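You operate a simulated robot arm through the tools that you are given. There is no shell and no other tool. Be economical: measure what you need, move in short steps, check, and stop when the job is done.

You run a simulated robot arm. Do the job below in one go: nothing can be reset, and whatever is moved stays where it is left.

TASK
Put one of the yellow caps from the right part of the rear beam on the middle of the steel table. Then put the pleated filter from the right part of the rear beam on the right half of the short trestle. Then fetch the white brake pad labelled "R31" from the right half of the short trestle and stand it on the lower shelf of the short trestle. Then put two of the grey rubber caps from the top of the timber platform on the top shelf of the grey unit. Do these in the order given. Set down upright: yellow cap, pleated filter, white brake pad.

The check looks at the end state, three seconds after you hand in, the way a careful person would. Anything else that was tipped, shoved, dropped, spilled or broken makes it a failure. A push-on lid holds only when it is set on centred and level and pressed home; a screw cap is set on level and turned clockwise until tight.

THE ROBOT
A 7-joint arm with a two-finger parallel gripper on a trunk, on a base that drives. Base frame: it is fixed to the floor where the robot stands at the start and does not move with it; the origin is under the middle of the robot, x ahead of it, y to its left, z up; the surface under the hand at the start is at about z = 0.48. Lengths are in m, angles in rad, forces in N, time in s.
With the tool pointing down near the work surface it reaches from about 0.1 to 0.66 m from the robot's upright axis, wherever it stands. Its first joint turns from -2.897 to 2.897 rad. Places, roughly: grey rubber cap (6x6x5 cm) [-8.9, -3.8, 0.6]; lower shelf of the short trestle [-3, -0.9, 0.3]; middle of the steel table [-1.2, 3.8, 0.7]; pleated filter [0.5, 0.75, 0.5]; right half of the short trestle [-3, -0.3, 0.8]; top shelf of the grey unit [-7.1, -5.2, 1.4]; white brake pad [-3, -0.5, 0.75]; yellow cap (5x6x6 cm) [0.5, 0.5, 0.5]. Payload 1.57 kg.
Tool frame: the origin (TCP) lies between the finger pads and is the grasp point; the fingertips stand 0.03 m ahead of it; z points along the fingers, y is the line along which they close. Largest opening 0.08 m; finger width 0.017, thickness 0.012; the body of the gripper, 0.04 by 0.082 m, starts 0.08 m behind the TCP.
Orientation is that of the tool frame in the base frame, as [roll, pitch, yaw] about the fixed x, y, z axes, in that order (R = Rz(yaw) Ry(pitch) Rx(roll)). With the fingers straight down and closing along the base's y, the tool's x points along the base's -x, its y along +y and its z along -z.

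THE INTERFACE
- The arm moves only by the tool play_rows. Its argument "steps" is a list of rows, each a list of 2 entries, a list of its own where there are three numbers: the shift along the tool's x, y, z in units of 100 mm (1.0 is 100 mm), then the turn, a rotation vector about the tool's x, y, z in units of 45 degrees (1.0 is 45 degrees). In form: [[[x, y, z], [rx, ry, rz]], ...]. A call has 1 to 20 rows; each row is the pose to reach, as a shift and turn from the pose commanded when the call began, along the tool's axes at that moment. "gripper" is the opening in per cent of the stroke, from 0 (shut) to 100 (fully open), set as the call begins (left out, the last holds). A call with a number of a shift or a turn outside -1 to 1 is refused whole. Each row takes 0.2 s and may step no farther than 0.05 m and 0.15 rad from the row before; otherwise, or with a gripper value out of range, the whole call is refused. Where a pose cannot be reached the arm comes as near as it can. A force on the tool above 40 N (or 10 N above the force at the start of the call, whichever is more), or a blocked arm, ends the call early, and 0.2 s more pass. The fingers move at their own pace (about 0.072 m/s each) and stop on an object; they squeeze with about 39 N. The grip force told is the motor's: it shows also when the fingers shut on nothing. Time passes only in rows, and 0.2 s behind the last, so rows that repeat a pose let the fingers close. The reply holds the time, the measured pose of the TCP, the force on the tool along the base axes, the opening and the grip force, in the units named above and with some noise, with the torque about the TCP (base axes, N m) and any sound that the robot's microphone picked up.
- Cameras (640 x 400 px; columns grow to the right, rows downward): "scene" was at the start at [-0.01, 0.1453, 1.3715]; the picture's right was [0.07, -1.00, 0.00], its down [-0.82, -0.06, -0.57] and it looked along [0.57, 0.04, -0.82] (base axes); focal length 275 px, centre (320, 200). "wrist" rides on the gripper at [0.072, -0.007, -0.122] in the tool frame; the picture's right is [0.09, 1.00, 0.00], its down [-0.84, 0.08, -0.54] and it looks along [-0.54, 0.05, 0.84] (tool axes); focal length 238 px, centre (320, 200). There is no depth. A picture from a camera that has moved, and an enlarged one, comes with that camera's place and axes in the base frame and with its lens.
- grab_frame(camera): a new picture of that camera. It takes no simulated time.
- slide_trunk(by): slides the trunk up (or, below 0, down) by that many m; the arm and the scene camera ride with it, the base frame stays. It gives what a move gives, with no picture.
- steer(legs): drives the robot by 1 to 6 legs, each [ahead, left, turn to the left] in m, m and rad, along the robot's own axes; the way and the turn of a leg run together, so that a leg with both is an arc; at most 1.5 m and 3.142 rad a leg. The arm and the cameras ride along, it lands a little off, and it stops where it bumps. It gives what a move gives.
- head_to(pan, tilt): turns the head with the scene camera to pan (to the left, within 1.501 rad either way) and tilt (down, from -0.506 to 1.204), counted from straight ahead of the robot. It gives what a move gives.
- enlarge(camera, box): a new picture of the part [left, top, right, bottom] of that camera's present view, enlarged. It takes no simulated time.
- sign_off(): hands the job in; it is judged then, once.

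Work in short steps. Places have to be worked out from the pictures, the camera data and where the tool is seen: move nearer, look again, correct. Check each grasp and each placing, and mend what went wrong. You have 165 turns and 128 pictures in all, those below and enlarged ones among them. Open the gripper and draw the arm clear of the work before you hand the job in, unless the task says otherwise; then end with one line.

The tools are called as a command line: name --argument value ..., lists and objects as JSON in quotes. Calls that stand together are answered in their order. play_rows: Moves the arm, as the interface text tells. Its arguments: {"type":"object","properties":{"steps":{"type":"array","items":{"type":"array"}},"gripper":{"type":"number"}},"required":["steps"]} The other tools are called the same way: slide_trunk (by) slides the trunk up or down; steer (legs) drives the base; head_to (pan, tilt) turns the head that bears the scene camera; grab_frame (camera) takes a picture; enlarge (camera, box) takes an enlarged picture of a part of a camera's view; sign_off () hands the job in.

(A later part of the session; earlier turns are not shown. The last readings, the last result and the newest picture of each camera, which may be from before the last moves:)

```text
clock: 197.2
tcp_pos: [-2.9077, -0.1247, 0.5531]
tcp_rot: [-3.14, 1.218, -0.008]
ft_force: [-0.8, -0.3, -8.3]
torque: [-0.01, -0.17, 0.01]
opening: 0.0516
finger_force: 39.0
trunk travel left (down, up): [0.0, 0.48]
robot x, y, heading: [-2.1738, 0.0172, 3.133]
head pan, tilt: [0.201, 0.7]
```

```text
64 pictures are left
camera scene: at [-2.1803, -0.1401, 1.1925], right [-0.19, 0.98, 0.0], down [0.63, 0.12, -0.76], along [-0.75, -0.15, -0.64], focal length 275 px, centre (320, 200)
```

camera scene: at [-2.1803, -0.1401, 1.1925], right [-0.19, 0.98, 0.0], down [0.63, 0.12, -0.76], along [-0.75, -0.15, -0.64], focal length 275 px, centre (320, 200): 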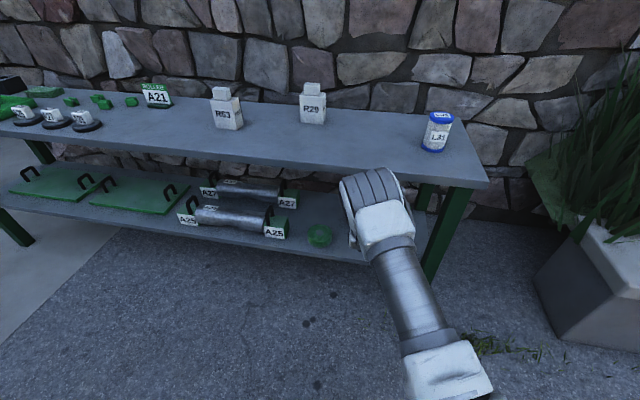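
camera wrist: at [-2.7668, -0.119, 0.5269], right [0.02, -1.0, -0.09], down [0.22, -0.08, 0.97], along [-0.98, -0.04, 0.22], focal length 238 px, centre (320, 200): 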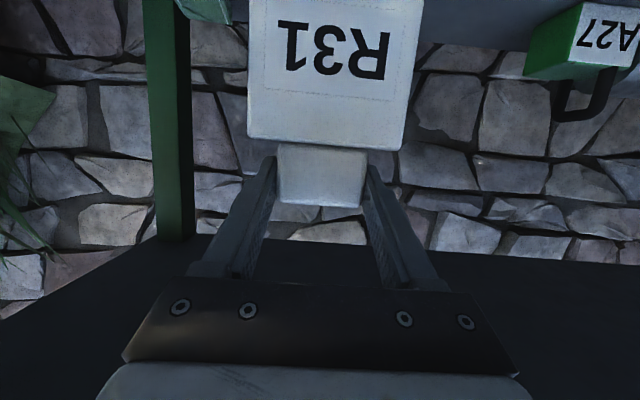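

Spot is clear on both sides. Lower 7 cm, then creep to contact.

play_rows --steps '[[[0.28, 0, 0.103], [0, 0, 0]], [[0.56, 0, 0.205], [0, 0, 0]], [[0.66, 0, 0.24], [0, 0, 0]], [[0.66, 0, 0.24], [0, 0, 0]]]'

play_rows --steps '[[[0.038, 0, 0.014], [0, 0, 0]], [[0.075, 0, 0.027], [0, 0, 0]], [[0.113, 0, 0.041], [0, 0, 0]], [[0.14, 0, 0.051], [0, 0, 0]], [[0.14, 0, 0.051], [0, 0, 0]]]'

```text
clock: 198.2
tcp_pos: [-2.9059, -0.1241, 0.4832]
tcp_rot: [3.14, 1.22, -0.009]
ft_force: [-0.6, 0.6, -7.3]
torque: [-0.02, -0.17, 0.0]
opening: 0.0518
finger_force: 38.6
trunk travel left (down, up): [0.0, 0.48]
robot x, y, heading: [-2.1711, 0.0151, 3.131]
head pan, tilt: [0.201, 0.7]
```

```text
clock: 199.4
tcp_pos: [-2.9067, -0.1254, 0.4667]
tcp_rot: [-3.141, 1.22, -0.008]
ft_force: [0.7, -0.8, -7.3]
torque: [0.01, -0.15, 0.0]
opening: 0.0521
finger_force: 38.7
trunk travel left (down, up): [0.0, 0.48]
robot x, y, heading: [-2.1756, 0.017, 3.134]
head pan, tilt: [0.201, 0.7]
```

No contact yet at z=0.467; continue.

play_rows --steps '[[[0.038, 0, 0.014], [0, 0, 0]], [[0.075, 0, 0.027], [0, 0, 0]], [[0.113, 0, 0.041], [0, 0, 0]], [[0.14, 0, 0.051], [0, 0, 0]], [[0.14, 0, 0.051], [0, 0, 0]]]'

grab_frame --camera "wrist"

```text
clock: 200.7
tcp_pos: [-2.9048, -0.1255, 0.4516]
tcp_rot: [-3.139, 1.22, -0.009]
ft_force: [0.7, 0.7, -7.8]
torque: [-0.01, -0.18, 0.0]
opening: 0.0518
finger_force: 39.0
trunk travel left (down, up): [0.0, 0.48]
robot x, y, heading: [-2.1757, 0.0138, 3.131]
head pan, tilt: [0.201, 0.7]
```

```text
63 pictures are left
camera wrist: at [-2.7648, -0.1208, 0.4262], right [0.02, -1.0, -0.09], down [0.22, -0.08, 0.97], along [-0.98, -0.04, 0.22], focal length 238 px, centre (320, 200)
```

wrist: 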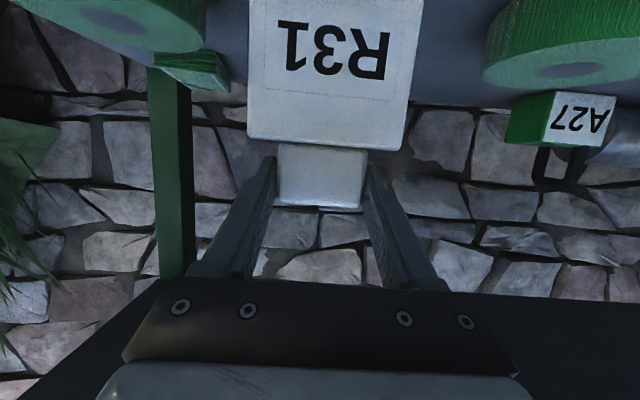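

Discs clear either side. Creep on.

play_rows --steps '[[[0.038, 0, 0.014], [0, 0, 0]], [[0.075, 0, 0.027], [0, 0, 0]], [[0.113, 0, 0.041], [0, 0, 0]], [[0.14, 0, 0.051], [0, 0, 0]], [[0.14, 0, 0.051], [0, 0, 0]]]'

```text
clock: 201.8
tcp_pos: [-2.9073, -0.1264, 0.4469]
tcp_rot: [3.133, 1.241, -0.02]
ft_force: [-3.6, 2.1, 36.6]
torque: [0.43, 0.18, 0.09]
opening: 0.052
finger_force: 39.1
trunk travel left (down, up): [0.0, 0.48]
robot x, y, heading: [-2.174, 0.021, 3.13]
head pan, tilt: [0.201, 0.7]
```

Contact at z≈0.447. Ease up 8 mm of command to unload.

play_rows --steps '[[[-0.075, 0, -0.027], [0, 0, 0]], [[-0.075, 0, -0.027], [0, 0, 0]]]'

```text
clock: 202.4
tcp_pos: [-2.9039, -0.1265, 0.4462]
tcp_rot: [3.136, 1.22, -0.014]
ft_force: [-8.1, -0.8, 10.8]
torque: [-0.22, 1.1, -0.09]
opening: 0.0521
finger_force: 39.1
trunk travel left (down, up): [0.0, 0.48]
robot x, y, heading: [-2.1752, 0.0165, 3.134]
head pan, tilt: [0.201, 0.7]
```

play_rows --steps '[[[-0.03, 0, -0.01], [0, 0, 0]], [[-0.03, 0, -0.01], [0, 0, 0]]]'

grab_frame --camera "wrist"

```text
clock: 203.1
tcp_pos: [-2.902, -0.1271, 0.4459]
tcp_rot: [3.14, 1.214, -0.01]
ft_force: [-0.7, -1.3, 1.8]
torque: [-0.48, 0.29, 0.03]
opening: 0.0521
finger_force: 39.2
trunk travel left (down, up): [0.0, 0.48]
robot x, y, heading: [-2.173, 0.0156, 3.134]
head pan, tilt: [0.201, 0.7]
```

```text
62 pictures are left
camera wrist: at [-2.7623, -0.122, 0.4216], right [0.02, -1.0, -0.09], down [0.22, -0.08, 0.97], along [-0.98, -0.04, 0.21], focal length 238 px, centre (320, 200)
```

wrist: 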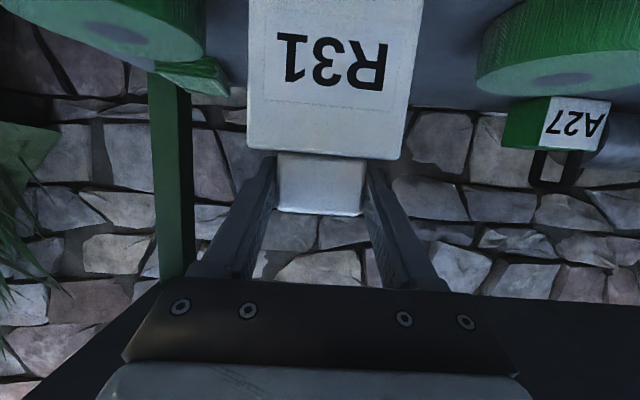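

Nearly unloaded. Release and withdraw back along the tool axis.

play_rows --steps '[[[0, 0, 0], [0, 0, 0]], [[0, 0, 0], [0, 0, 0]], [[0, 0, 0], [0, 0, 0]]]' --gripper 100

play_rows --steps '[[[0, 0, -0.15], [0, 0, 0]], [[0, 0, -0.4], [0, 0, 0]], [[0, 0, -0.7], [0, 0, 0]], [[0, 0, -0.7], [0, 0, 0]]]'

grab_frame --camera "wrist"

```text
clock: 203.8
tcp_pos: [-2.904, -0.1261, 0.449]
tcp_rot: [3.141, 1.219, -0.008]
ft_force: [0.3, -0.8, -0.5]
torque: [0.03, -0.02, 0.01]
opening: 0.0797
finger_force: 0.0
trunk travel left (down, up): [0.0, 0.48]
robot x, y, heading: [-2.1712, 0.0188, 3.136]
head pan, tilt: [0.201, 0.7]
```

```text
clock: 204.8
tcp_pos: [-2.8372, -0.1267, 0.4731]
tcp_rot: [3.141, 1.221, -0.01]
ft_force: [-0.1, 0.7, 0.6]
torque: [0.01, 0.04, 0.01]
opening: 0.0802
finger_force: 0.1
trunk travel left (down, up): [0.0, 0.48]
robot x, y, heading: [-2.175, 0.0173, 3.133]
head pan, tilt: [0.201, 0.7]
```

```text
61 pictures are left
camera wrist: at [-2.6982, -0.121, 0.447], right [0.02, -1.0, -0.09], down [0.22, -0.08, 0.97], along [-0.97, -0.04, 0.22], focal length 238 px, centre (320, 200)
```

wrist: 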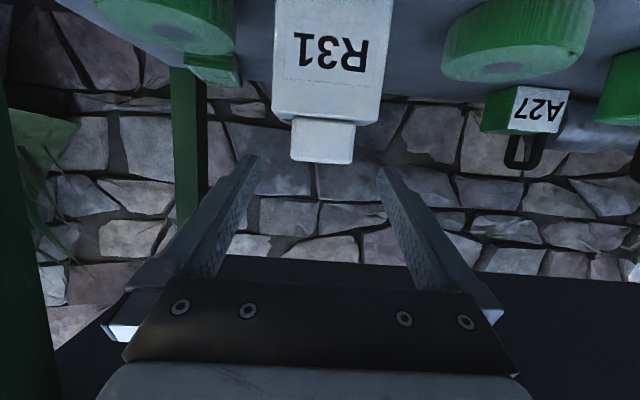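

R31 stands on the lower shelf. Back off, and view to verify.

steer --legs '[[-0.25, 0, 0], [0, -0.5, 0]]'

head_to --pan 0.55 --tilt 0.5

grab_frame --camera "scene"

```text
clock: 211.0
tcp_pos: [-2.5789, 0.3799, 0.4723]
tcp_rot: [3.142, 1.218, -0.015]
ft_force: [-0.3, -0.5, -0.3]
torque: [-0.02, -0.02, -0.04]
opening: 0.0798
finger_force: 0.1
trunk travel left (down, up): [0.0, 0.48]
robot x, y, heading: [-1.9164, 0.5178, 3.127]
head pan, tilt: [0.201, 0.7]
```

```text
clock: 211.8
tcp_pos: [-2.5789, 0.3794, 0.473]
tcp_rot: [3.141, 1.22, -0.016]
ft_force: [0.0, -0.1, -0.6]
torque: [0.01, 0.01, -0.01]
opening: 0.0798
finger_force: 0.0
trunk travel left (down, up): [0.0, 0.48]
robot x, y, heading: [-1.9167, 0.5173, 3.129]
head pan, tilt: [0.55, 0.499]
```

```text
60 pictures are left
camera scene: at [-1.9157, 0.3316, 1.2102], right [-0.51, 0.86, 0.0], down [0.41, 0.24, -0.88], along [-0.76, -0.45, -0.48], focal length 275 px, centre (320, 200)
```

scene: 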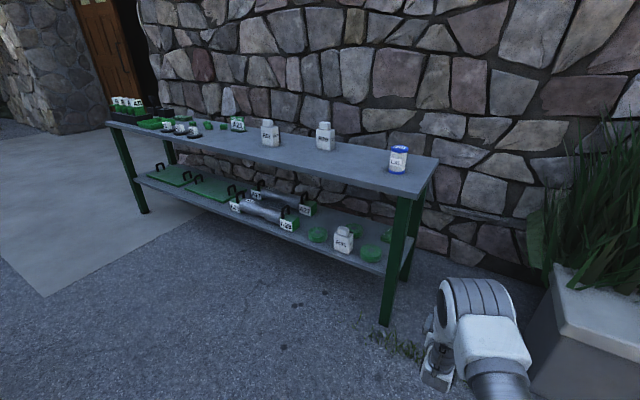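

All good. Bring tool back to pointing down and draw the arm in.

slide_trunk --by 0.2

play_rows --steps '[[[0, 0, -0.4], [0, 0.18, 0]], [[0, 0, -0.8], [0, 0.36, 0]], [[-0.2, 0, -0.95], [0, 0.54, 0]], [[-0.4, 0, -0.95], [0, 0.72, 0]], [[-0.4, 0, -0.95], [0, 0.9, 0]], [[-0.4, 0, -0.95], [0, 0.9, 0]]]'

play_rows --steps '[[[0, 0, 0], [0, 0.17, 0]], [[0, 0, 0], [0, 0.34, 0]], [[0, 0, 0], [0, 0.5, 0]], [[0, 0, 0], [0, 0.656, 0]], [[0, 0, 0], [0, 0.656, 0]]]'

head_to --pan 1.45 --tilt 0.3

grab_frame --camera "scene"

```text
clock: 214.0
tcp_pos: [-2.5789, 0.3808, 0.6721]
tcp_rot: [-3.141, 1.221, -0.017]
ft_force: [0.0, 0.9, 0.2]
torque: [0.03, 0.0, 0.0]
opening: 0.0802
finger_force: 0.0
trunk travel left (down, up): [-0.2, 0.28]
robot x, y, heading: [-1.9125, 0.5174, 3.126]
head pan, tilt: [0.55, 0.499]
```

```text
clock: 215.4
tcp_pos: [-2.504, 0.3787, 0.7447]
tcp_rot: [3.141, 0.512, -0.015]
ft_force: [0.2, -0.3, 0.1]
torque: [-0.02, 0.0, -0.03]
opening: 0.08
finger_force: 0.0
trunk travel left (down, up): [-0.2, 0.28]
robot x, y, heading: [-1.9179, 0.5175, 3.125]
head pan, tilt: [0.55, 0.499]
```

```text
clock: 216.6
tcp_pos: [-2.5032, 0.3801, 0.742]
tcp_rot: [3.141, -0.002, -0.015]
ft_force: [-0.4, 0.2, 0.8]
torque: [0.0, 0.0, 0.02]
opening: 0.0801
finger_force: 0.1
trunk travel left (down, up): [-0.2, 0.28]
robot x, y, heading: [-1.9135, 0.5196, 3.129]
head pan, tilt: [0.55, 0.499]
```

```text
clock: 217.8
tcp_pos: [-2.5024, 0.3785, 0.7423]
tcp_rot: [3.141, -0.001, -0.016]
ft_force: [-0.8, -0.6, -0.2]
torque: [-0.03, 0.0, 0.0]
opening: 0.08
finger_force: 0.2
trunk travel left (down, up): [-0.2, 0.28]
robot x, y, heading: [-1.9133, 0.5167, 3.132]
head pan, tilt: [1.45, 0.3]
```

```text
59 pictures are left
camera scene: at [-1.8501, 0.2854, 1.4287], right [-0.99, 0.14, 0.0], down [0.04, 0.29, -0.96], along [-0.13, -0.95, -0.3], focal length 275 px, centre (320, 200)
```

scene: 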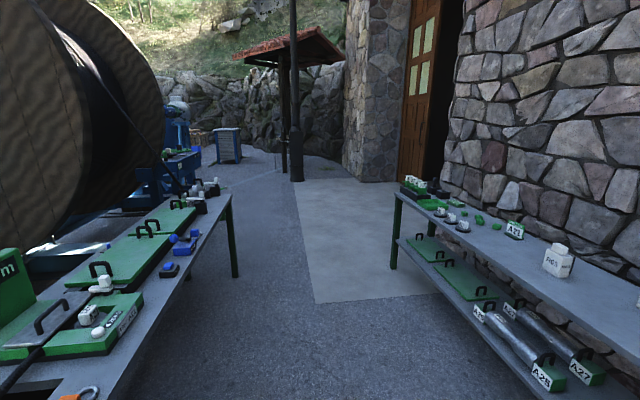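

The corridor leads towards a doorway. Tuck the arm, turn to face −y, and drive along between bench and trestle.

play_rows --steps '[[[0.5, 0, -0.2], [0, 0, 0]], [[1.0, 0, -0.4], [0, 0, 0]]]'

play_rows --steps '[[[0.5, 0, -0.2], [0, 0, 0]], [[1.0, 0, -0.4], [0, 0, 0]]]'

steer --legs '[[0, 0, 1.58], [0, -0.22, 0], [1.2, 0, 0]]'

head_to --pan -0.3 --tilt 0.2

grab_frame --camera "scene"

```text
refused: row 1 steps farther than a row can; nothing moved
```

```text
refused: row 1 steps farther than a row can; nothing moved
```

```text
clock: 232.8
tcp_pos: [-2.0112, -1.249, 0.7426]
tcp_rot: [-3.14, -0.002, 1.551]
ft_force: [0.8, -0.2, -0.6]
torque: [-0.02, -0.02, 0.01]
opening: 0.0801
finger_force: 0.2
trunk travel left (down, up): [-0.2, 0.28]
robot x, y, heading: [-2.1481, -0.6577, -1.588]
head pan, tilt: [1.45, 0.3]
```

```text
clock: 234.5
tcp_pos: [-2.0116, -1.2481, 0.7439]
tcp_rot: [-3.141, 0.0, 1.553]
ft_force: [0.3, 1.0, 0.1]
torque: [-0.02, 0.03, 0.0]
opening: 0.08
finger_force: 0.1
trunk travel left (down, up): [-0.2, 0.28]
robot x, y, heading: [-2.1505, -0.654, -1.592]
head pan, tilt: [-0.3, 0.201]
```

```text
58 pictures are left
camera scene: at [-2.0375, -0.6686, 1.438], right [-0.95, 0.31, 0.0], down [0.06, 0.19, -0.98], along [-0.31, -0.93, -0.2], focal length 275 px, centre (320, 200)
```

scene: 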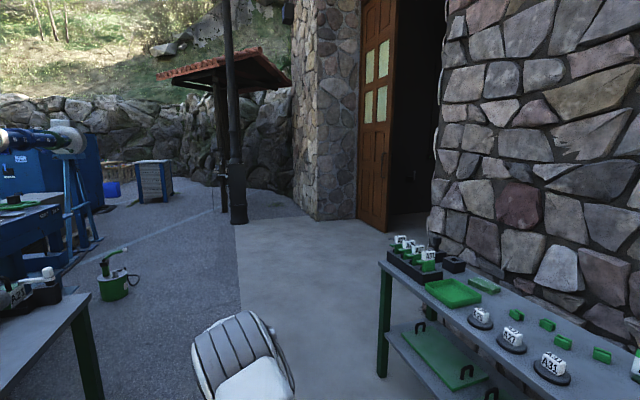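

Tuck the arm in smaller steps and drive on past the trestle towards the doorway.

play_rows --steps '[[[0.4, 0, -0.2], [0, 0, 0]], [[0.8, 0, -0.4], [0, 0, 0]], [[1.0, 0, -0.5], [0, 0, 0]]]'

play_rows --steps '[[[0.4, 0, 0], [0, 0, 0]], [[0.8, 0, 0], [0, 0, 0]], [[1.0, 0, 0], [0, 0, 0]]]'

steer --legs '[[1.2, 0, 0], [1.0, 0, 0]]'

head_to --pan -0.9 --tilt 0.2

grab_frame --camera "scene"

```text
clock: 235.3
tcp_pos: [-2.0078, -1.1468, 0.7912]
tcp_rot: [-3.141, -0.002, 1.553]
ft_force: [-0.2, 0.5, 0.2]
torque: [-0.01, -0.02, 0.0]
opening: 0.0799
finger_force: 0.1
trunk travel left (down, up): [-0.2, 0.28]
robot x, y, heading: [-2.1477, -0.6595, -1.592]
head pan, tilt: [-0.3, 0.201]
```

```text
clock: 236.1
tcp_pos: [-2.0067, -1.0462, 0.7925]
tcp_rot: [3.141, -0.002, 1.551]
ft_force: [0.4, 0.5, -0.2]
torque: [0.03, 0.01, 0.05]
opening: 0.0798
finger_force: 0.0
trunk travel left (down, up): [-0.2, 0.28]
robot x, y, heading: [-2.1511, -0.6585, -1.595]
head pan, tilt: [-0.3, 0.201]
```

```text
clock: 250.6
tcp_pos: [-2.0003, -3.232, 0.793]
tcp_rot: [-3.14, -0.001, 1.572]
ft_force: [0.3, 0.7, -0.4]
torque: [0.0, 0.0, 0.02]
opening: 0.0798
finger_force: 0.0
trunk travel left (down, up): [-0.2, 0.28]
robot x, y, heading: [-2.1518, -2.8473, -1.571]
head pan, tilt: [-0.3, 0.201]
```

```text
clock: 251.6
tcp_pos: [-2.0002, -3.2332, 0.7932]
tcp_rot: [3.14, -0.003, 1.574]
ft_force: [-0.3, 0.0, -0.1]
torque: [0.02, 0.03, -0.02]
opening: 0.08
finger_force: 0.0
trunk travel left (down, up): [-0.2, 0.28]
robot x, y, heading: [-2.1524, -2.8468, -1.574]
head pan, tilt: [-0.901, 0.201]
```

```text
57 pictures are left
camera scene: at [-2.0858, -2.8251, 1.438], right [-0.62, 0.78, 0.0], down [0.16, 0.12, -0.98], along [-0.77, -0.61, -0.2], focal length 275 px, centre (320, 200)
```

scene: 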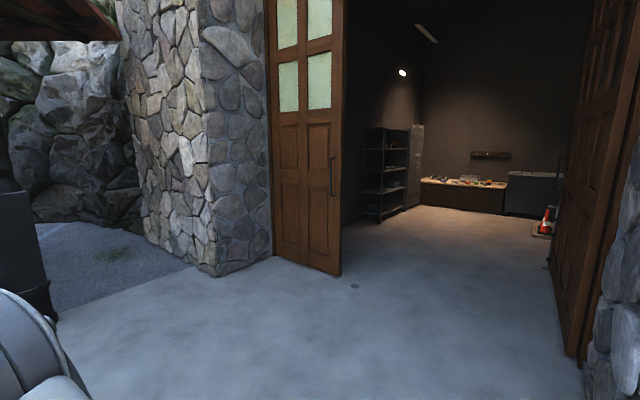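

The platform (front x≈−8.7, y −4.8…−3.3) and grey unit (x −6.7…−7.8, y≈−5.1) are indoors. Drive in.

steer --legs '[[0.7, 0, 0], [0, 0, -1.568], [1.5, 0, 0], [1.5, 0, 0], [1.5, 0, 0]]'

head_to --pan 0.3 --tilt 0.3

grab_frame --camera "scene"

```text
clock: 290.1
tcp_pos: [-7.0191, -3.7746, 0.7933]
tcp_rot: [3.142, -0.004, -0.016]
ft_force: [-0.8, 0.1, -1.5]
torque: [-0.04, 0.01, -0.02]
opening: 0.0802
finger_force: 0.0
trunk travel left (down, up): [-0.2, 0.28]
robot x, y, heading: [-6.634, -3.6278, 3.126]
head pan, tilt: [-0.901, 0.201]
```

```text
clock: 291.5
tcp_pos: [-7.0206, -3.7752, 0.7933]
tcp_rot: [-3.141, 0.0, -0.015]
ft_force: [-1.2, 0.0, -0.5]
torque: [0.02, -0.03, -0.02]
opening: 0.08
finger_force: 0.0
trunk travel left (down, up): [-0.2, 0.28]
robot x, y, heading: [-6.632, -3.6283, 3.128]
head pan, tilt: [0.3, 0.3]
```

```text
56 pictures are left
camera scene: at [-6.6452, -3.798, 1.4287], right [-0.28, 0.96, 0.0], down [0.28, 0.08, -0.96], along [-0.92, -0.27, -0.3], focal length 275 px, centre (320, 200)
```

scene: 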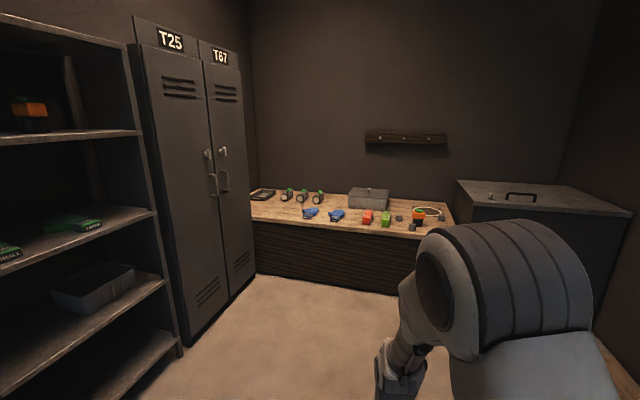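

Unit: the shelf at z≈1.34 is the top shelf (top plate above at 1.73). Look at the platform nearer.

steer --legs '[[1.1, 0, 0]]'

head_to --pan 0.1 --tilt 0.6

grab_frame --camera "scene"

grab_frame --camera "wrist"

```text
clock: 298.9
tcp_pos: [-8.1103, -3.7347, 0.7941]
tcp_rot: [3.141, -0.002, -0.042]
ft_force: [-0.3, -0.3, -0.8]
torque: [-0.02, -0.03, 0.01]
opening: 0.0801
finger_force: 0.0
trunk travel left (down, up): [-0.2, 0.28]
robot x, y, heading: [-7.7195, -3.6025, 3.101]
head pan, tilt: [0.3, 0.3]
```

```text
clock: 299.7
tcp_pos: [-8.1104, -3.7342, 0.7942]
tcp_rot: [3.141, -0.002, -0.041]
ft_force: [0.7, -1.2, 0.0]
torque: [0.01, 0.02, 0.01]
opening: 0.08
finger_force: 0.1
trunk travel left (down, up): [-0.2, 0.28]
robot x, y, heading: [-7.719, -3.6009, 3.1]
head pan, tilt: [0.099, 0.6]
```

```text
55 pictures are left
camera scene: at [-7.7344, -3.7482, 1.4012], right [-0.06, 1.0, 0.0], down [0.56, 0.03, -0.83], along [-0.82, -0.05, -0.56], focal length 275 px, centre (320, 200)
```

scene: 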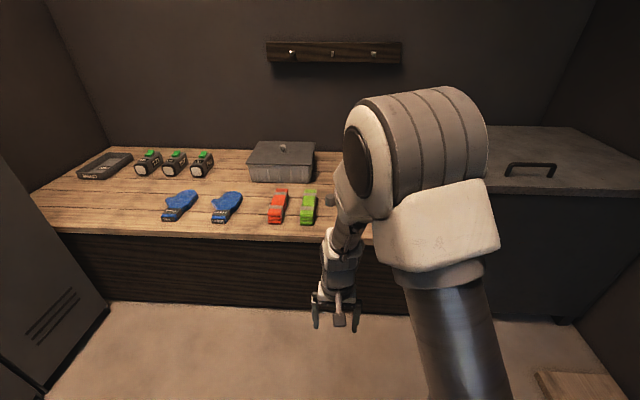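

```text
54 pictures are left
camera wrist: at [-8.038, -3.7308, 0.9152], right [0.05, -1.0, 0.0], down [-0.84, -0.04, 0.54], along [-0.54, -0.03, -0.84], focal length 238 px, centre (320, 200)
```

wrist: 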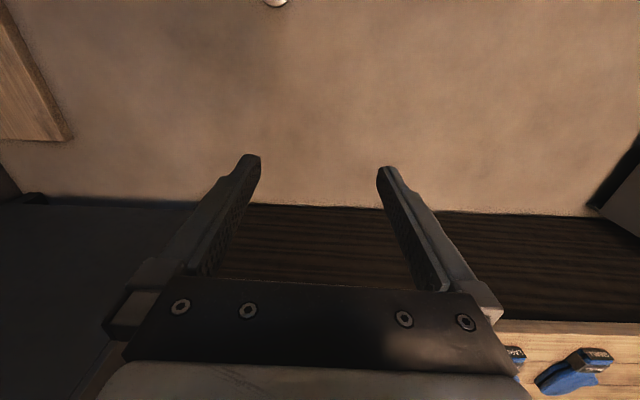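

Caps are hidden behind the arm; sidestep to the right and look.

steer --legs '[[0.1, -0.4, 0.04]]'

head_to --pan 0.3 --tilt 0.7

grab_frame --camera "scene"

```text
clock: 303.3
tcp_pos: [-8.1961, -3.337, 0.7935]
tcp_rot: [-3.142, -0.002, -0.004]
ft_force: [-0.4, -0.9, 0.9]
torque: [0.01, 0.02, -0.03]
opening: 0.0801
finger_force: 0.1
trunk travel left (down, up): [-0.2, 0.28]
robot x, y, heading: [-7.8065, -3.1864, 3.136]
head pan, tilt: [0.099, 0.6]
```

```text
clock: 304.0
tcp_pos: [-8.1969, -3.3363, 0.7942]
tcp_rot: [3.141, -0.001, -0.002]
ft_force: [-0.6, -0.1, -0.8]
torque: [0.02, -0.02, 0.02]
opening: 0.0803
finger_force: 0.0
trunk travel left (down, up): [-0.2, 0.28]
robot x, y, heading: [-7.8098, -3.1877, 3.136]
head pan, tilt: [0.3, 0.7]
```

```text
53 pictures are left
camera scene: at [-7.8129, -3.3525, 1.3926], right [-0.29, 0.96, 0.0], down [0.62, 0.19, -0.77], along [-0.73, -0.22, -0.64], focal length 275 px, centre (320, 200)
```

scene: 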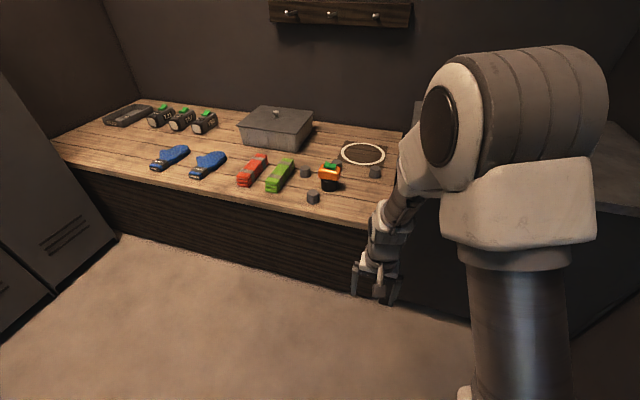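

enlarge --camera "scene" --box '[250, 120, 410, 220]'

```text
4.00 times, centred on (330, 170) of scene
camera zoom: at [-7.8129, -3.3525, 1.3926], right [-0.29, 0.96, 0.0], down [0.62, 0.19, -0.77], along [-0.73, -0.22, -0.64], focal length 1098 px, centre (280, 320)
```

zoom: 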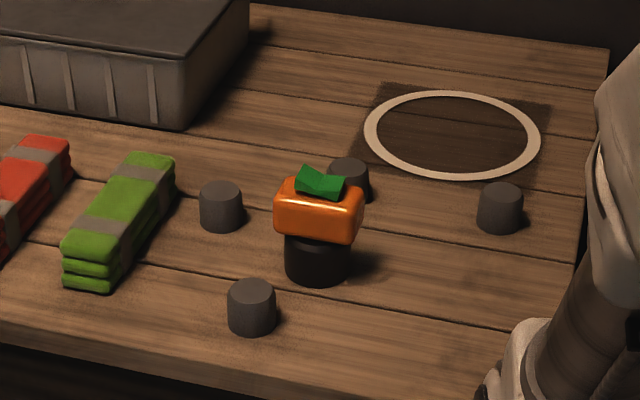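

Caps A ≈ (−8.755, −3.671) and B ≈ (−8.948, −3.777) are free. Tilt the tool 45° forward (needed for the shelf later) and move in front of A.

play_rows --steps '[[[0, 0, 0], [0, -0.18, 0]], [[0, 0, 0], [0, -0.36, 0]], [[0, 0, 0], [0, -0.54, 0]], [[0, 0, 0], [0, -0.72, 0]], [[0, 0, 0], [0, -0.9, 0]], [[0, 0, 0], [0, -1.0, 0]], [[0, 0, 0], [0, -1.0, 0]]]'

steer --legs '[[0, 0.335, 0.006], [0.35, 0, 0]]'

grab_frame --camera "wrist"

grab_frame --camera "scene"

```text
clock: 305.6
tcp_pos: [-8.1978, -3.3374, 0.7927]
tcp_rot: [-3.141, 0.786, -0.004]
ft_force: [-0.2, 0.2, 0.5]
torque: [-0.01, -0.02, -0.01]
opening: 0.0798
finger_force: 0.1
trunk travel left (down, up): [-0.2, 0.28]
robot x, y, heading: [-7.8113, -3.1908, 3.135]
head pan, tilt: [0.3, 0.7]
```

```text
clock: 311.2
tcp_pos: [-8.5591, -3.67, 0.7924]
tcp_rot: [3.141, 0.783, -0.006]
ft_force: [0.9, 0.2, -0.4]
torque: [0.02, -0.03, -0.01]
opening: 0.08
finger_force: 0.1
trunk travel left (down, up): [-0.2, 0.28]
robot x, y, heading: [-8.1721, -3.5212, 3.137]
head pan, tilt: [0.3, 0.7]
```

```text
51 pictures are left
camera wrist: at [-8.4218, -3.6644, 0.828], right [0.06, -1.0, -0.07], down [-0.21, -0.08, 0.97], along [-0.98, -0.04, -0.21], focal length 238 px, centre (320, 200)
```

wrist: 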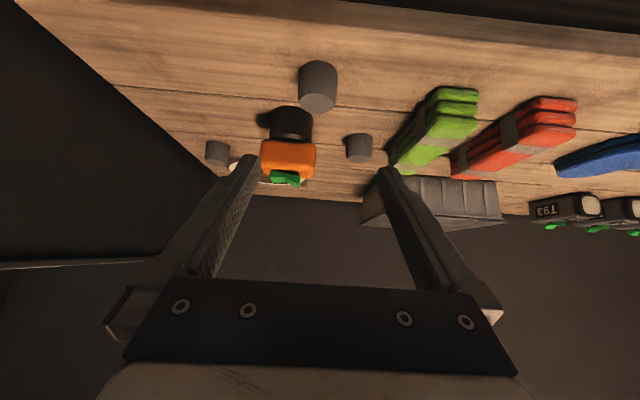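

```text
50 pictures are left
camera scene: at [-8.1744, -3.6853, 1.3926], right [-0.29, 0.96, 0.0], down [0.62, 0.19, -0.76], along [-0.73, -0.22, -0.64], focal length 275 px, centre (320, 200)
```

scene: 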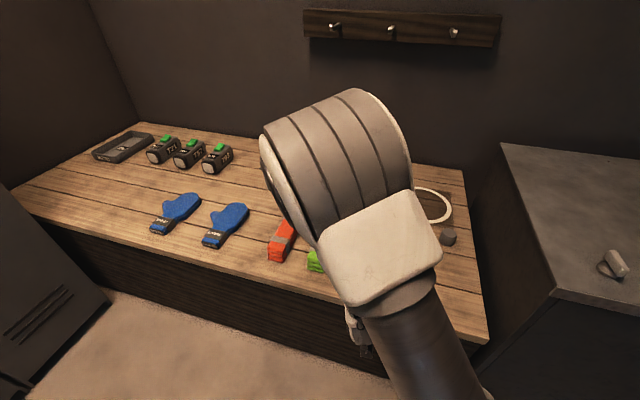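

Approach A halfway, to about (−8.65, −3.667, 0.64).

play_rows --steps '[[[0.1, 0, 0.42], [0, 0, 0]], [[0.21, -0.02, 0.85], [0, 0, 0]]]'

play_rows --steps '[[[0.1, 0, 0.42], [0, 0, 0]], [[0.21, 0, 0.85], [0, 0, 0]], [[0.21, 0, 0.85], [0, 0, 0]]]'

grab_frame --camera "wrist"

```text
clock: 311.8
tcp_pos: [-8.6066, -3.6659, 0.7167]
tcp_rot: [-3.141, 0.783, -0.006]
ft_force: [0.0, 0.7, -0.3]
torque: [-0.02, 0.02, 0.0]
opening: 0.0799
finger_force: 0.2
trunk travel left (down, up): [-0.2, 0.28]
robot x, y, heading: [-8.1677, -3.5206, 3.139]
head pan, tilt: [0.3, 0.7]
```

```text
clock: 312.6
tcp_pos: [-8.6497, -3.6672, 0.6412]
tcp_rot: [3.14, 0.784, -0.006]
ft_force: [0.1, -0.5, -0.8]
torque: [0.01, -0.01, 0.0]
opening: 0.08
finger_force: 0.0
trunk travel left (down, up): [-0.2, 0.28]
robot x, y, heading: [-8.172, -3.518, 3.134]
head pan, tilt: [0.3, 0.7]
```

```text
49 pictures are left
camera wrist: at [-8.5125, -3.6616, 0.6759], right [0.06, -1.0, -0.07], down [-0.21, -0.08, 0.97], along [-0.98, -0.04, -0.21], focal length 238 px, centre (320, 200)
```

wrist: 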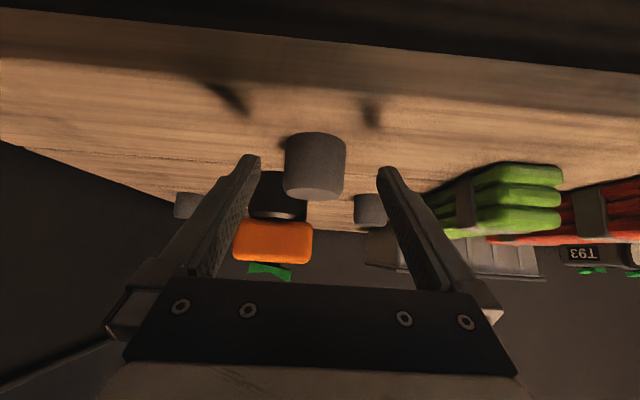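

A is centred at ≈(−8.735, −3.663), platform top ≈0.568. Move in to grasp.

play_rows --steps '[[[-0.14, -0.02, 0.4], [0, 0, 0]], [[-0.22, -0.04, 0.65], [0, 0, 0]], [[-0.283, -0.04, 0.82], [0, 0, 0]], [[-0.283, -0.04, 0.82], [0, 0, 0]]]'

grab_frame --camera "wrist"

```text
clock: 313.4
tcp_pos: [-8.7202, -3.6602, 0.6084]
tcp_rot: [3.141, 0.781, -0.008]
ft_force: [7.7, 0.9, 11.9]
torque: [0.08, -0.01, -0.05]
opening: 0.0799
finger_force: 0.0
trunk travel left (down, up): [-0.2, 0.28]
robot x, y, heading: [-8.1715, -3.5205, 3.136]
head pan, tilt: [0.3, 0.7]
stopped in row 3: the force on the tool passed its limit at 136 N (the readings are from after the stop); the commanded pose is now the measured one
```

```text
48 pictures are left
camera wrist: at [-8.5832, -3.6564, 0.6428], right [0.06, -1.0, -0.06], down [-0.21, -0.08, 0.97], along [-0.98, -0.04, -0.22], focal length 238 px, centre (320, 200)
```

wrist: 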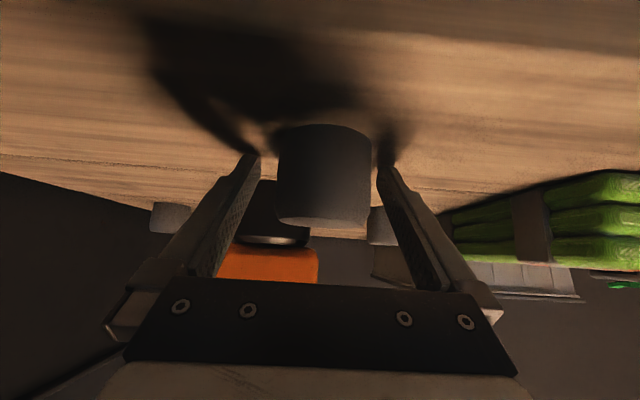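

Fingertips touched the platform (top ≈0.581). Lift 4 mm, centre, and close.

play_rows --steps '[[[-0.03, 0.02, -0.03], [0, 0, 0]], [[-0.03, 0.02, -0.03], [0, 0, 0]]]'

play_rows --steps '[[[0, 0, 0], [0, 0, 0]], [[0, 0, 0], [0, 0, 0]], [[0, 0, 0], [0, 0, 0]], [[0, 0, 0], [0, 0, 0]]]' --gripper 0

play_rows --steps '[[[-0.2, 0, -0.2], [0, 0, 0]], [[-0.5, 0, -0.5], [0, 0, 0]], [[-0.8, 0, -0.8], [0, 0, 0]], [[-0.8, 0, -0.8], [0, 0, 0]]]'

grab_frame --camera "wrist"

```text
clock: 314.0
tcp_pos: [-8.7218, -3.6651, 0.6092]
tcp_rot: [3.14, 0.78, -0.006]
ft_force: [0.9, 0.1, 0.5]
torque: [-0.01, -0.01, -0.03]
opening: 0.0799
finger_force: 0.1
trunk travel left (down, up): [-0.2, 0.28]
robot x, y, heading: [-8.1714, -3.5178, 3.138]
head pan, tilt: [0.3, 0.7]
```

```text
clock: 315.0
tcp_pos: [-8.7219, -3.6636, 0.6097]
tcp_rot: [-3.142, 0.781, -0.006]
ft_force: [-0.2, -0.1, -0.7]
torque: [-0.04, 0.0, 0.03]
opening: 0.0552
finger_force: 38.9
trunk travel left (down, up): [-0.2, 0.28]
robot x, y, heading: [-8.1737, -3.5193, 3.137]
head pan, tilt: [0.3, 0.7]
```

```text
clock: 316.0
tcp_pos: [-8.7205, -3.6665, 0.7236]
tcp_rot: [-3.14, 0.779, -0.005]
ft_force: [-0.6, -0.3, -0.2]
torque: [0.02, -0.01, 0.03]
opening: 0.0549
finger_force: 39.2
trunk travel left (down, up): [-0.2, 0.28]
robot x, y, heading: [-8.1718, -3.5201, 3.139]
head pan, tilt: [0.3, 0.7]
```

```text
47 pictures are left
camera wrist: at [-8.5833, -3.661, 0.7597], right [0.06, -1.0, -0.07], down [-0.21, -0.08, 0.97], along [-0.98, -0.04, -0.22], focal length 238 px, centre (320, 200)
```

wrist: 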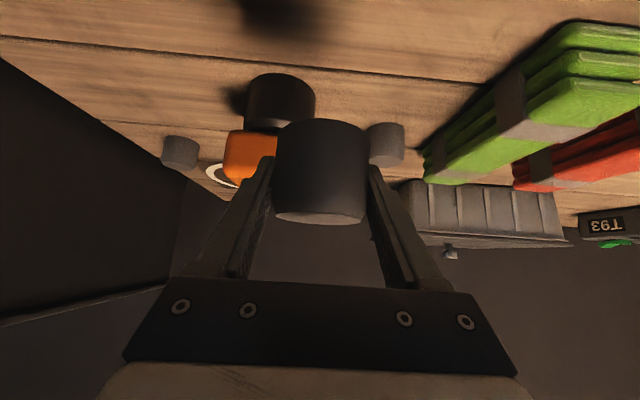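

Cap A held. Back away, turn to face the grey unit, raise the trunk and look.

steer --legs '[[-0.85, 0, 0], [0, 0, 1.571]]'

slide_trunk --by 0.28

head_to --pan -0.05 --tilt 0.3

grab_frame --camera "scene"

grab_frame --camera "wrist"

```text
clock: 327.1
tcp_pos: [-7.1883, -4.0852, 0.7238]
tcp_rot: [-3.14, 0.78, 1.569]
ft_force: [-0.7, 0.0, -0.2]
torque: [-0.04, -0.04, -0.01]
opening: 0.0551
finger_force: 38.7
trunk travel left (down, up): [-0.2, 0.28]
robot x, y, heading: [-7.3424, -3.5417, -1.57]
head pan, tilt: [0.3, 0.7]
```

```text
clock: 329.9
tcp_pos: [-7.1883, -4.0861, 1.004]
tcp_rot: [-3.142, 0.781, 1.568]
ft_force: [1.1, -0.2, -0.9]
torque: [0.04, -0.01, 0.02]
opening: 0.0548
finger_force: 39.3
trunk travel left (down, up): [-0.48, 0.0]
robot x, y, heading: [-7.3386, -3.5371, -1.57]
head pan, tilt: [0.3, 0.7]
```

```text
clock: 330.8
tcp_pos: [-7.187, -4.085, 1.004]
tcp_rot: [-3.141, 0.781, 1.57]
ft_force: [0.4, 0.6, 0.0]
torque: [0.0, -0.01, 0.0]
opening: 0.0551
finger_force: 39.1
trunk travel left (down, up): [-0.48, 0.0]
robot x, y, heading: [-7.3373, -3.5375, -1.572]
head pan, tilt: [-0.051, 0.3]
```

```text
46 pictures are left
camera scene: at [-7.203, -3.5492, 1.7086], right [-1.0, 0.05, 0.0], down [0.02, 0.3, -0.95], along [-0.05, -0.95, -0.3], focal length 275 px, centre (320, 200)
```

scene: 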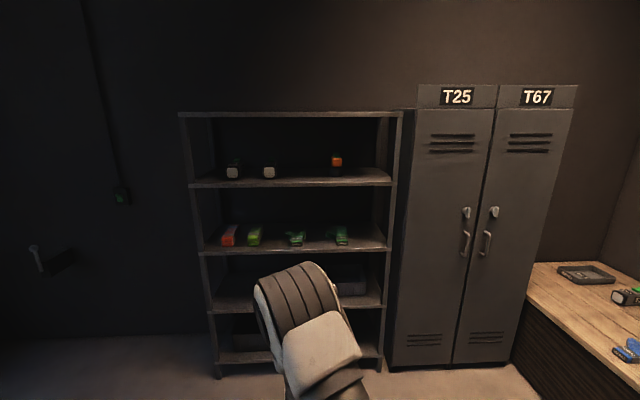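

```text
45 pictures are left
camera wrist: at [-7.1945, -3.9487, 1.0393], right [1.0, 0.06, -0.07], down [0.08, -0.21, 0.97], along [0.05, -0.97, -0.22], focal length 238 px, centre (320, 200)
```

wrist: 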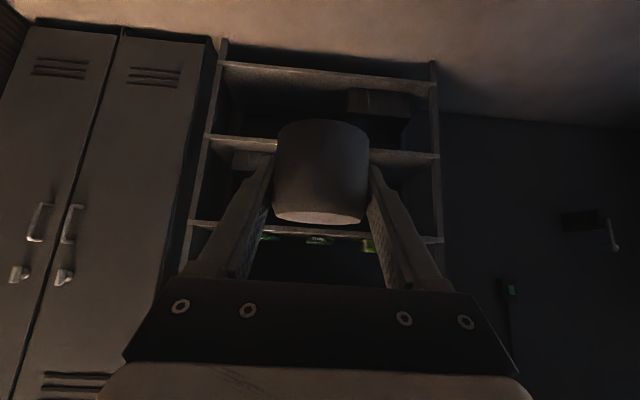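

Top shelf z≈1.335, front y≈−5.02, objects at x≈−6.77, −6.98, −7.38: the gap around −7.13…−7.25 is free. Raise the arm to z≈1.42 here.

play_rows --steps '[[[-0.33, 0, -0.33], [0, 0, 0]], [[-0.66, 0, -0.66], [0, 0, 0]], [[-0.98, 0, -0.98], [0, 0, 0]]]'

play_rows --steps '[[[-0.33, 0, -0.33], [0, 0, 0]], [[-0.66, 0, -0.66], [0, 0, 0]], [[-0.98, 0, -0.98], [0, 0, 0]]]'

play_rows --steps '[[[-0.33, 0, -0.33], [0, 0, 0]], [[-0.66, 0, -0.66], [0, 0, 0]], [[-0.98, 0, -0.98], [0, 0, 0]], [[-0.98, 0, -0.98], [0, 0, 0]]]'

steer --legs '[[0.78, 0.05, 0]]'

grab_frame --camera "wrist"

grab_frame --camera "scene"

```text
clock: 331.6
tcp_pos: [-7.1901, -4.0886, 1.144]
tcp_rot: [3.141, 0.78, 1.57]
ft_force: [-0.5, -0.4, 0.1]
torque: [0.04, -0.04, -0.02]
opening: 0.0545
finger_force: 39.0
trunk travel left (down, up): [-0.48, 0.0]
robot x, y, heading: [-7.3339, -3.5372, -1.571]
head pan, tilt: [-0.051, 0.3]
```

```text
clock: 332.4
tcp_pos: [-7.1865, -4.0874, 1.2828]
tcp_rot: [3.141, 0.78, 1.569]
ft_force: [-0.9, 0.1, -0.8]
torque: [0.02, -0.03, -0.01]
opening: 0.055
finger_force: 38.9
trunk travel left (down, up): [-0.48, 0.0]
robot x, y, heading: [-7.3365, -3.5378, -1.572]
head pan, tilt: [-0.051, 0.3]
```

```text
clock: 333.4
tcp_pos: [-7.1843, -4.0864, 1.4208]
tcp_rot: [3.141, 0.78, 1.569]
ft_force: [-1.0, 0.4, 0.0]
torque: [-0.04, 0.02, 0.01]
opening: 0.0549
finger_force: 39.1
trunk travel left (down, up): [-0.48, 0.0]
robot x, y, heading: [-7.3375, -3.539, -1.572]
head pan, tilt: [-0.051, 0.3]
```

```text
clock: 338.8
tcp_pos: [-7.1421, -4.8601, 1.4198]
tcp_rot: [-3.141, 0.779, 1.563]
ft_force: [0.2, -0.2, -0.6]
torque: [0.02, -0.01, -0.02]
opening: 0.0547
finger_force: 38.7
trunk travel left (down, up): [-0.48, 0.0]
robot x, y, heading: [-7.2835, -4.3074, -1.575]
head pan, tilt: [-0.051, 0.3]
```

```text
44 pictures are left
camera wrist: at [-7.1465, -4.723, 1.4561], right [1.0, 0.06, -0.07], down [0.08, -0.21, 0.97], along [0.04, -0.98, -0.22], focal length 238 px, centre (320, 200)
```

wrist: 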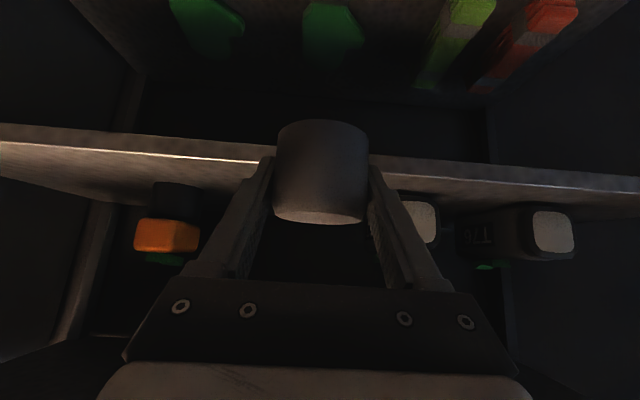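

```text
43 pictures are left
camera scene: at [-7.1559, -4.3222, 1.7087], right [-1.0, 0.06, 0.0], down [0.02, 0.3, -0.96], along [-0.06, -0.95, -0.3], focal length 275 px, centre (320, 200)
```

scene: 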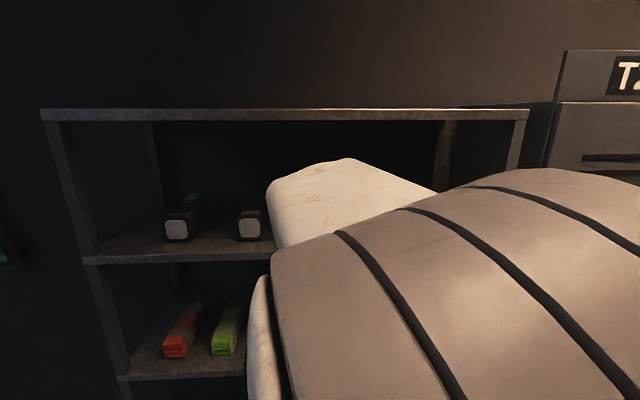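

Clear between the neighbours. Extend 0.24 m into the shelf.

play_rows --steps '[[[-0.28, 0, 0.28], [0, 0, 0]], [[-0.56, 0, 0.56], [0, 0, 0]], [[-0.85, 0, 0.85], [0, 0, 0]]]'

play_rows --steps '[[[-0.28, 0, 0.28], [0, 0, 0]], [[-0.56, 0, 0.56], [0, 0, 0]], [[-0.85, 0, 0.85], [0, 0, 0]], [[-0.85, 0, 0.85], [0, 0, 0]]]'

grab_frame --camera "wrist"

grab_frame --camera "scene"

```text
clock: 339.6
tcp_pos: [-7.1395, -4.9818, 1.4161]
tcp_rot: [-3.141, 0.78, 1.562]
ft_force: [0.0, 0.3, 0.1]
torque: [0.0, -0.04, -0.02]
opening: 0.0552
finger_force: 39.1
trunk travel left (down, up): [-0.48, 0.0]
robot x, y, heading: [-7.2878, -4.3092, -1.577]
head pan, tilt: [-0.051, 0.3]
```

```text
clock: 340.6
tcp_pos: [-7.1413, -5.0996, 1.4208]
tcp_rot: [-3.14, 0.779, 1.563]
ft_force: [1.3, -0.4, -1.3]
torque: [-0.01, 0.02, 0.01]
opening: 0.0552
finger_force: 39.1
trunk travel left (down, up): [-0.48, 0.0]
robot x, y, heading: [-7.2883, -4.3065, -1.578]
head pan, tilt: [-0.051, 0.3]
```

```text
42 pictures are left
camera wrist: at [-7.1459, -4.9631, 1.4566], right [1.0, 0.06, -0.06], down [0.08, -0.21, 0.97], along [0.04, -0.98, -0.22], focal length 238 px, centre (320, 200)
```

wrist: 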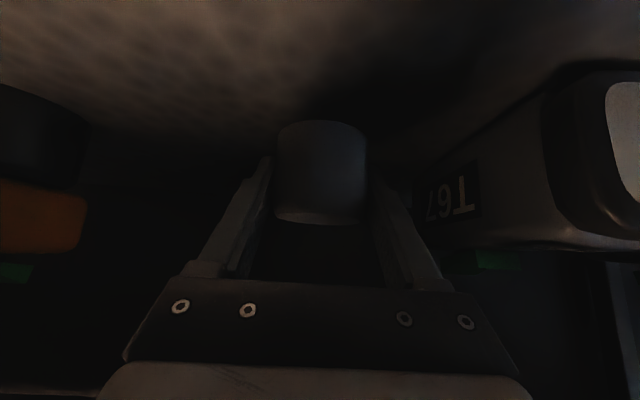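

```text
41 pictures are left
camera scene: at [-7.1559, -4.3218, 1.7087], right [-1.0, 0.06, 0.0], down [0.02, 0.3, -0.96], along [-0.06, -0.95, -0.3], focal length 275 px, centre (320, 200)
```

scene: 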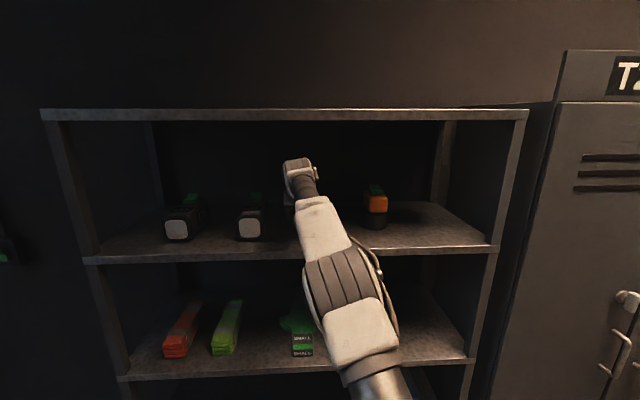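

Clear of both neighbours. Lower and creep to contact.

play_rows --steps '[[[0.15, 0, 0.15], [0, 0, 0]], [[0.25, 0, 0.25], [0, 0, 0]], [[0.28, 0, 0.28], [0, 0, 0]], [[0.31, 0, 0.31], [0, 0, 0]], [[0.31, 0, 0.31], [0, 0, 0]]]'

```text
clock: 341.7
tcp_pos: [-7.1419, -5.1016, 1.3905]
tcp_rot: [3.14, 0.81, 1.563]
ft_force: [0.6, 2.3, 6.3]
torque: [0.26, 0.0, 0.01]
opening: 0.0548
finger_force: 38.5
trunk travel left (down, up): [-0.48, 0.0]
robot x, y, heading: [-7.2892, -4.3065, -1.579]
head pan, tilt: [-0.051, 0.3]
stopped in row 5: the force on the tool passed its limit at 43 N (the readings are from after the stop); the commanded pose is now the measured one
```

Contact (shelf ≈1.36). Release, then withdraw up-and-back.

play_rows --steps '[[[0, 0, 0], [0, 0, 0]], [[0, 0, 0], [0, 0, 0]], [[0, 0, 0], [0, 0, 0]]]' --gripper 100

play_rows --steps '[[[0, 0, -0.25], [0, 0, 0]], [[0, 0, -0.6], [0, 0, 0]], [[0, 0, -0.95], [0, 0, 0]], [[0, 0, -0.95], [0, 0, 0]]]'

grab_frame --camera "wrist"

```text
clock: 342.5
tcp_pos: [-7.1415, -5.1022, 1.3879]
tcp_rot: [3.14, 0.803, 1.563]
ft_force: [0.2, 0.7, -0.4]
torque: [-0.02, -0.01, 0.0]
opening: 0.08
finger_force: 0.1
trunk travel left (down, up): [-0.48, 0.0]
robot x, y, heading: [-7.2876, -4.3125, -1.583]
head pan, tilt: [-0.051, 0.3]
```

```text
clock: 343.5
tcp_pos: [-7.1413, -5.0321, 1.4539]
tcp_rot: [3.138, 0.803, 1.562]
ft_force: [-0.2, 0.2, -0.4]
torque: [0.01, 0.03, 0.01]
opening: 0.0801
finger_force: 0.1
trunk travel left (down, up): [-0.48, 0.0]
robot x, y, heading: [-7.2848, -4.3093, -1.577]
head pan, tilt: [-0.051, 0.3]
```

```text
40 pictures are left
camera wrist: at [-7.148, -4.8956, 1.4871], right [1.0, 0.06, -0.06], down [0.07, -0.19, 0.98], along [0.04, -0.98, -0.19], focal length 238 px, centre (320, 200)
```

wrist: 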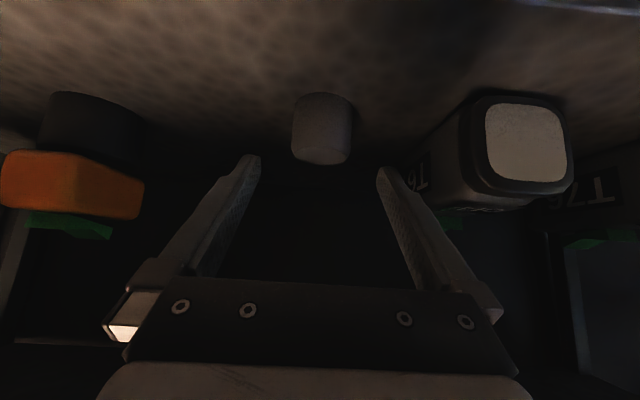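

Cap A is set on the shelf. Back off, lower arm and trunk, and return for cap B (≈(−8.906, −3.762)).

steer --legs '[[-0.75, 0, 0], [0, 0, -1.565]]'

slide_trunk --by -0.28

play_rows --steps '[[[0.33, 0, -0.33], [0, 0, 0]], [[0.66, 0, -0.66], [0, 0, 0]], [[1.0, 0, -1.0], [0, 0, 0]]]'

play_rows --steps '[[[0.33, 0, 0.33], [0, 0, 0]], [[0.66, 0, 0.66], [0, 0, 0]], [[0.98, 0, 0.98], [0, 0, 0]]]'

play_rows --steps '[[[0.33, 0, 0.33], [0, 0, 0]], [[0.66, 0, 0.66], [0, 0, 0]], [[0.98, 0, 0.98], [0, 0, 0]]]'

play_rows --steps '[[[0.33, 0, 0.33], [0, 0, 0]], [[0.66, 0, 0.66], [0, 0, 0]], [[0.66, 0, 0.66], [0, 0.03, 0]]]'

```text
clock: 354.0
tcp_pos: [-8.0111, -3.6981, 1.4548]
tcp_rot: [3.137, 0.805, 0.004]
ft_force: [0.5, 0.8, 0.1]
torque: [0.01, -0.02, -0.01]
opening: 0.0801
finger_force: 0.0
trunk travel left (down, up): [-0.48, 0.0]
robot x, y, heading: [-7.2902, -3.5469, -3.135]
head pan, tilt: [-0.051, 0.3]
```

```text
clock: 356.9
tcp_pos: [-8.012, -3.6966, 1.1743]
tcp_rot: [3.137, 0.804, 0.005]
ft_force: [0.3, -0.6, -0.5]
torque: [0.02, 0.02, 0.01]
opening: 0.0799
finger_force: 0.0
trunk travel left (down, up): [-0.2, 0.28]
robot x, y, heading: [-7.2902, -3.542, -3.14]
head pan, tilt: [-0.051, 0.3]
```

```text
clock: 357.7
tcp_pos: [-7.8702, -3.6995, 1.1718]
tcp_rot: [3.138, 0.806, 0.005]
ft_force: [-0.3, 0.4, 0.1]
torque: [0.01, -0.01, 0.01]
opening: 0.0802
finger_force: 0.0
trunk travel left (down, up): [-0.2, 0.28]
robot x, y, heading: [-7.2887, -3.5435, -3.137]
head pan, tilt: [-0.051, 0.3]
```

```text
clock: 358.5
tcp_pos: [-7.8743, -3.6981, 1.0343]
tcp_rot: [3.138, 0.804, 0.003]
ft_force: [-0.2, 0.2, -0.2]
torque: [-0.03, 0.02, 0.02]
opening: 0.0798
finger_force: 0.1
trunk travel left (down, up): [-0.2, 0.28]
robot x, y, heading: [-7.2885, -3.5414, -3.143]
head pan, tilt: [-0.051, 0.3]
```

```text
clock: 359.3
tcp_pos: [-7.8751, -3.6953, 0.8979]
tcp_rot: [3.138, 0.805, 0.001]
ft_force: [0.7, 0.3, 0.4]
torque: [-0.02, 0.02, 0.02]
opening: 0.08
finger_force: 0.0
trunk travel left (down, up): [-0.2, 0.28]
robot x, y, heading: [-7.2837, -3.5436, -3.137]
head pan, tilt: [-0.051, 0.3]
```

```text
clock: 360.1
tcp_pos: [-7.8781, -3.697, 0.8032]
tcp_rot: [3.138, 0.782, 0.004]
ft_force: [0.4, 0.8, 0.3]
torque: [0.01, 0.0, -0.02]
opening: 0.0802
finger_force: 0.0
trunk travel left (down, up): [-0.2, 0.28]
robot x, y, heading: [-7.2911, -3.5451, -3.137]
head pan, tilt: [-0.051, 0.3]
```

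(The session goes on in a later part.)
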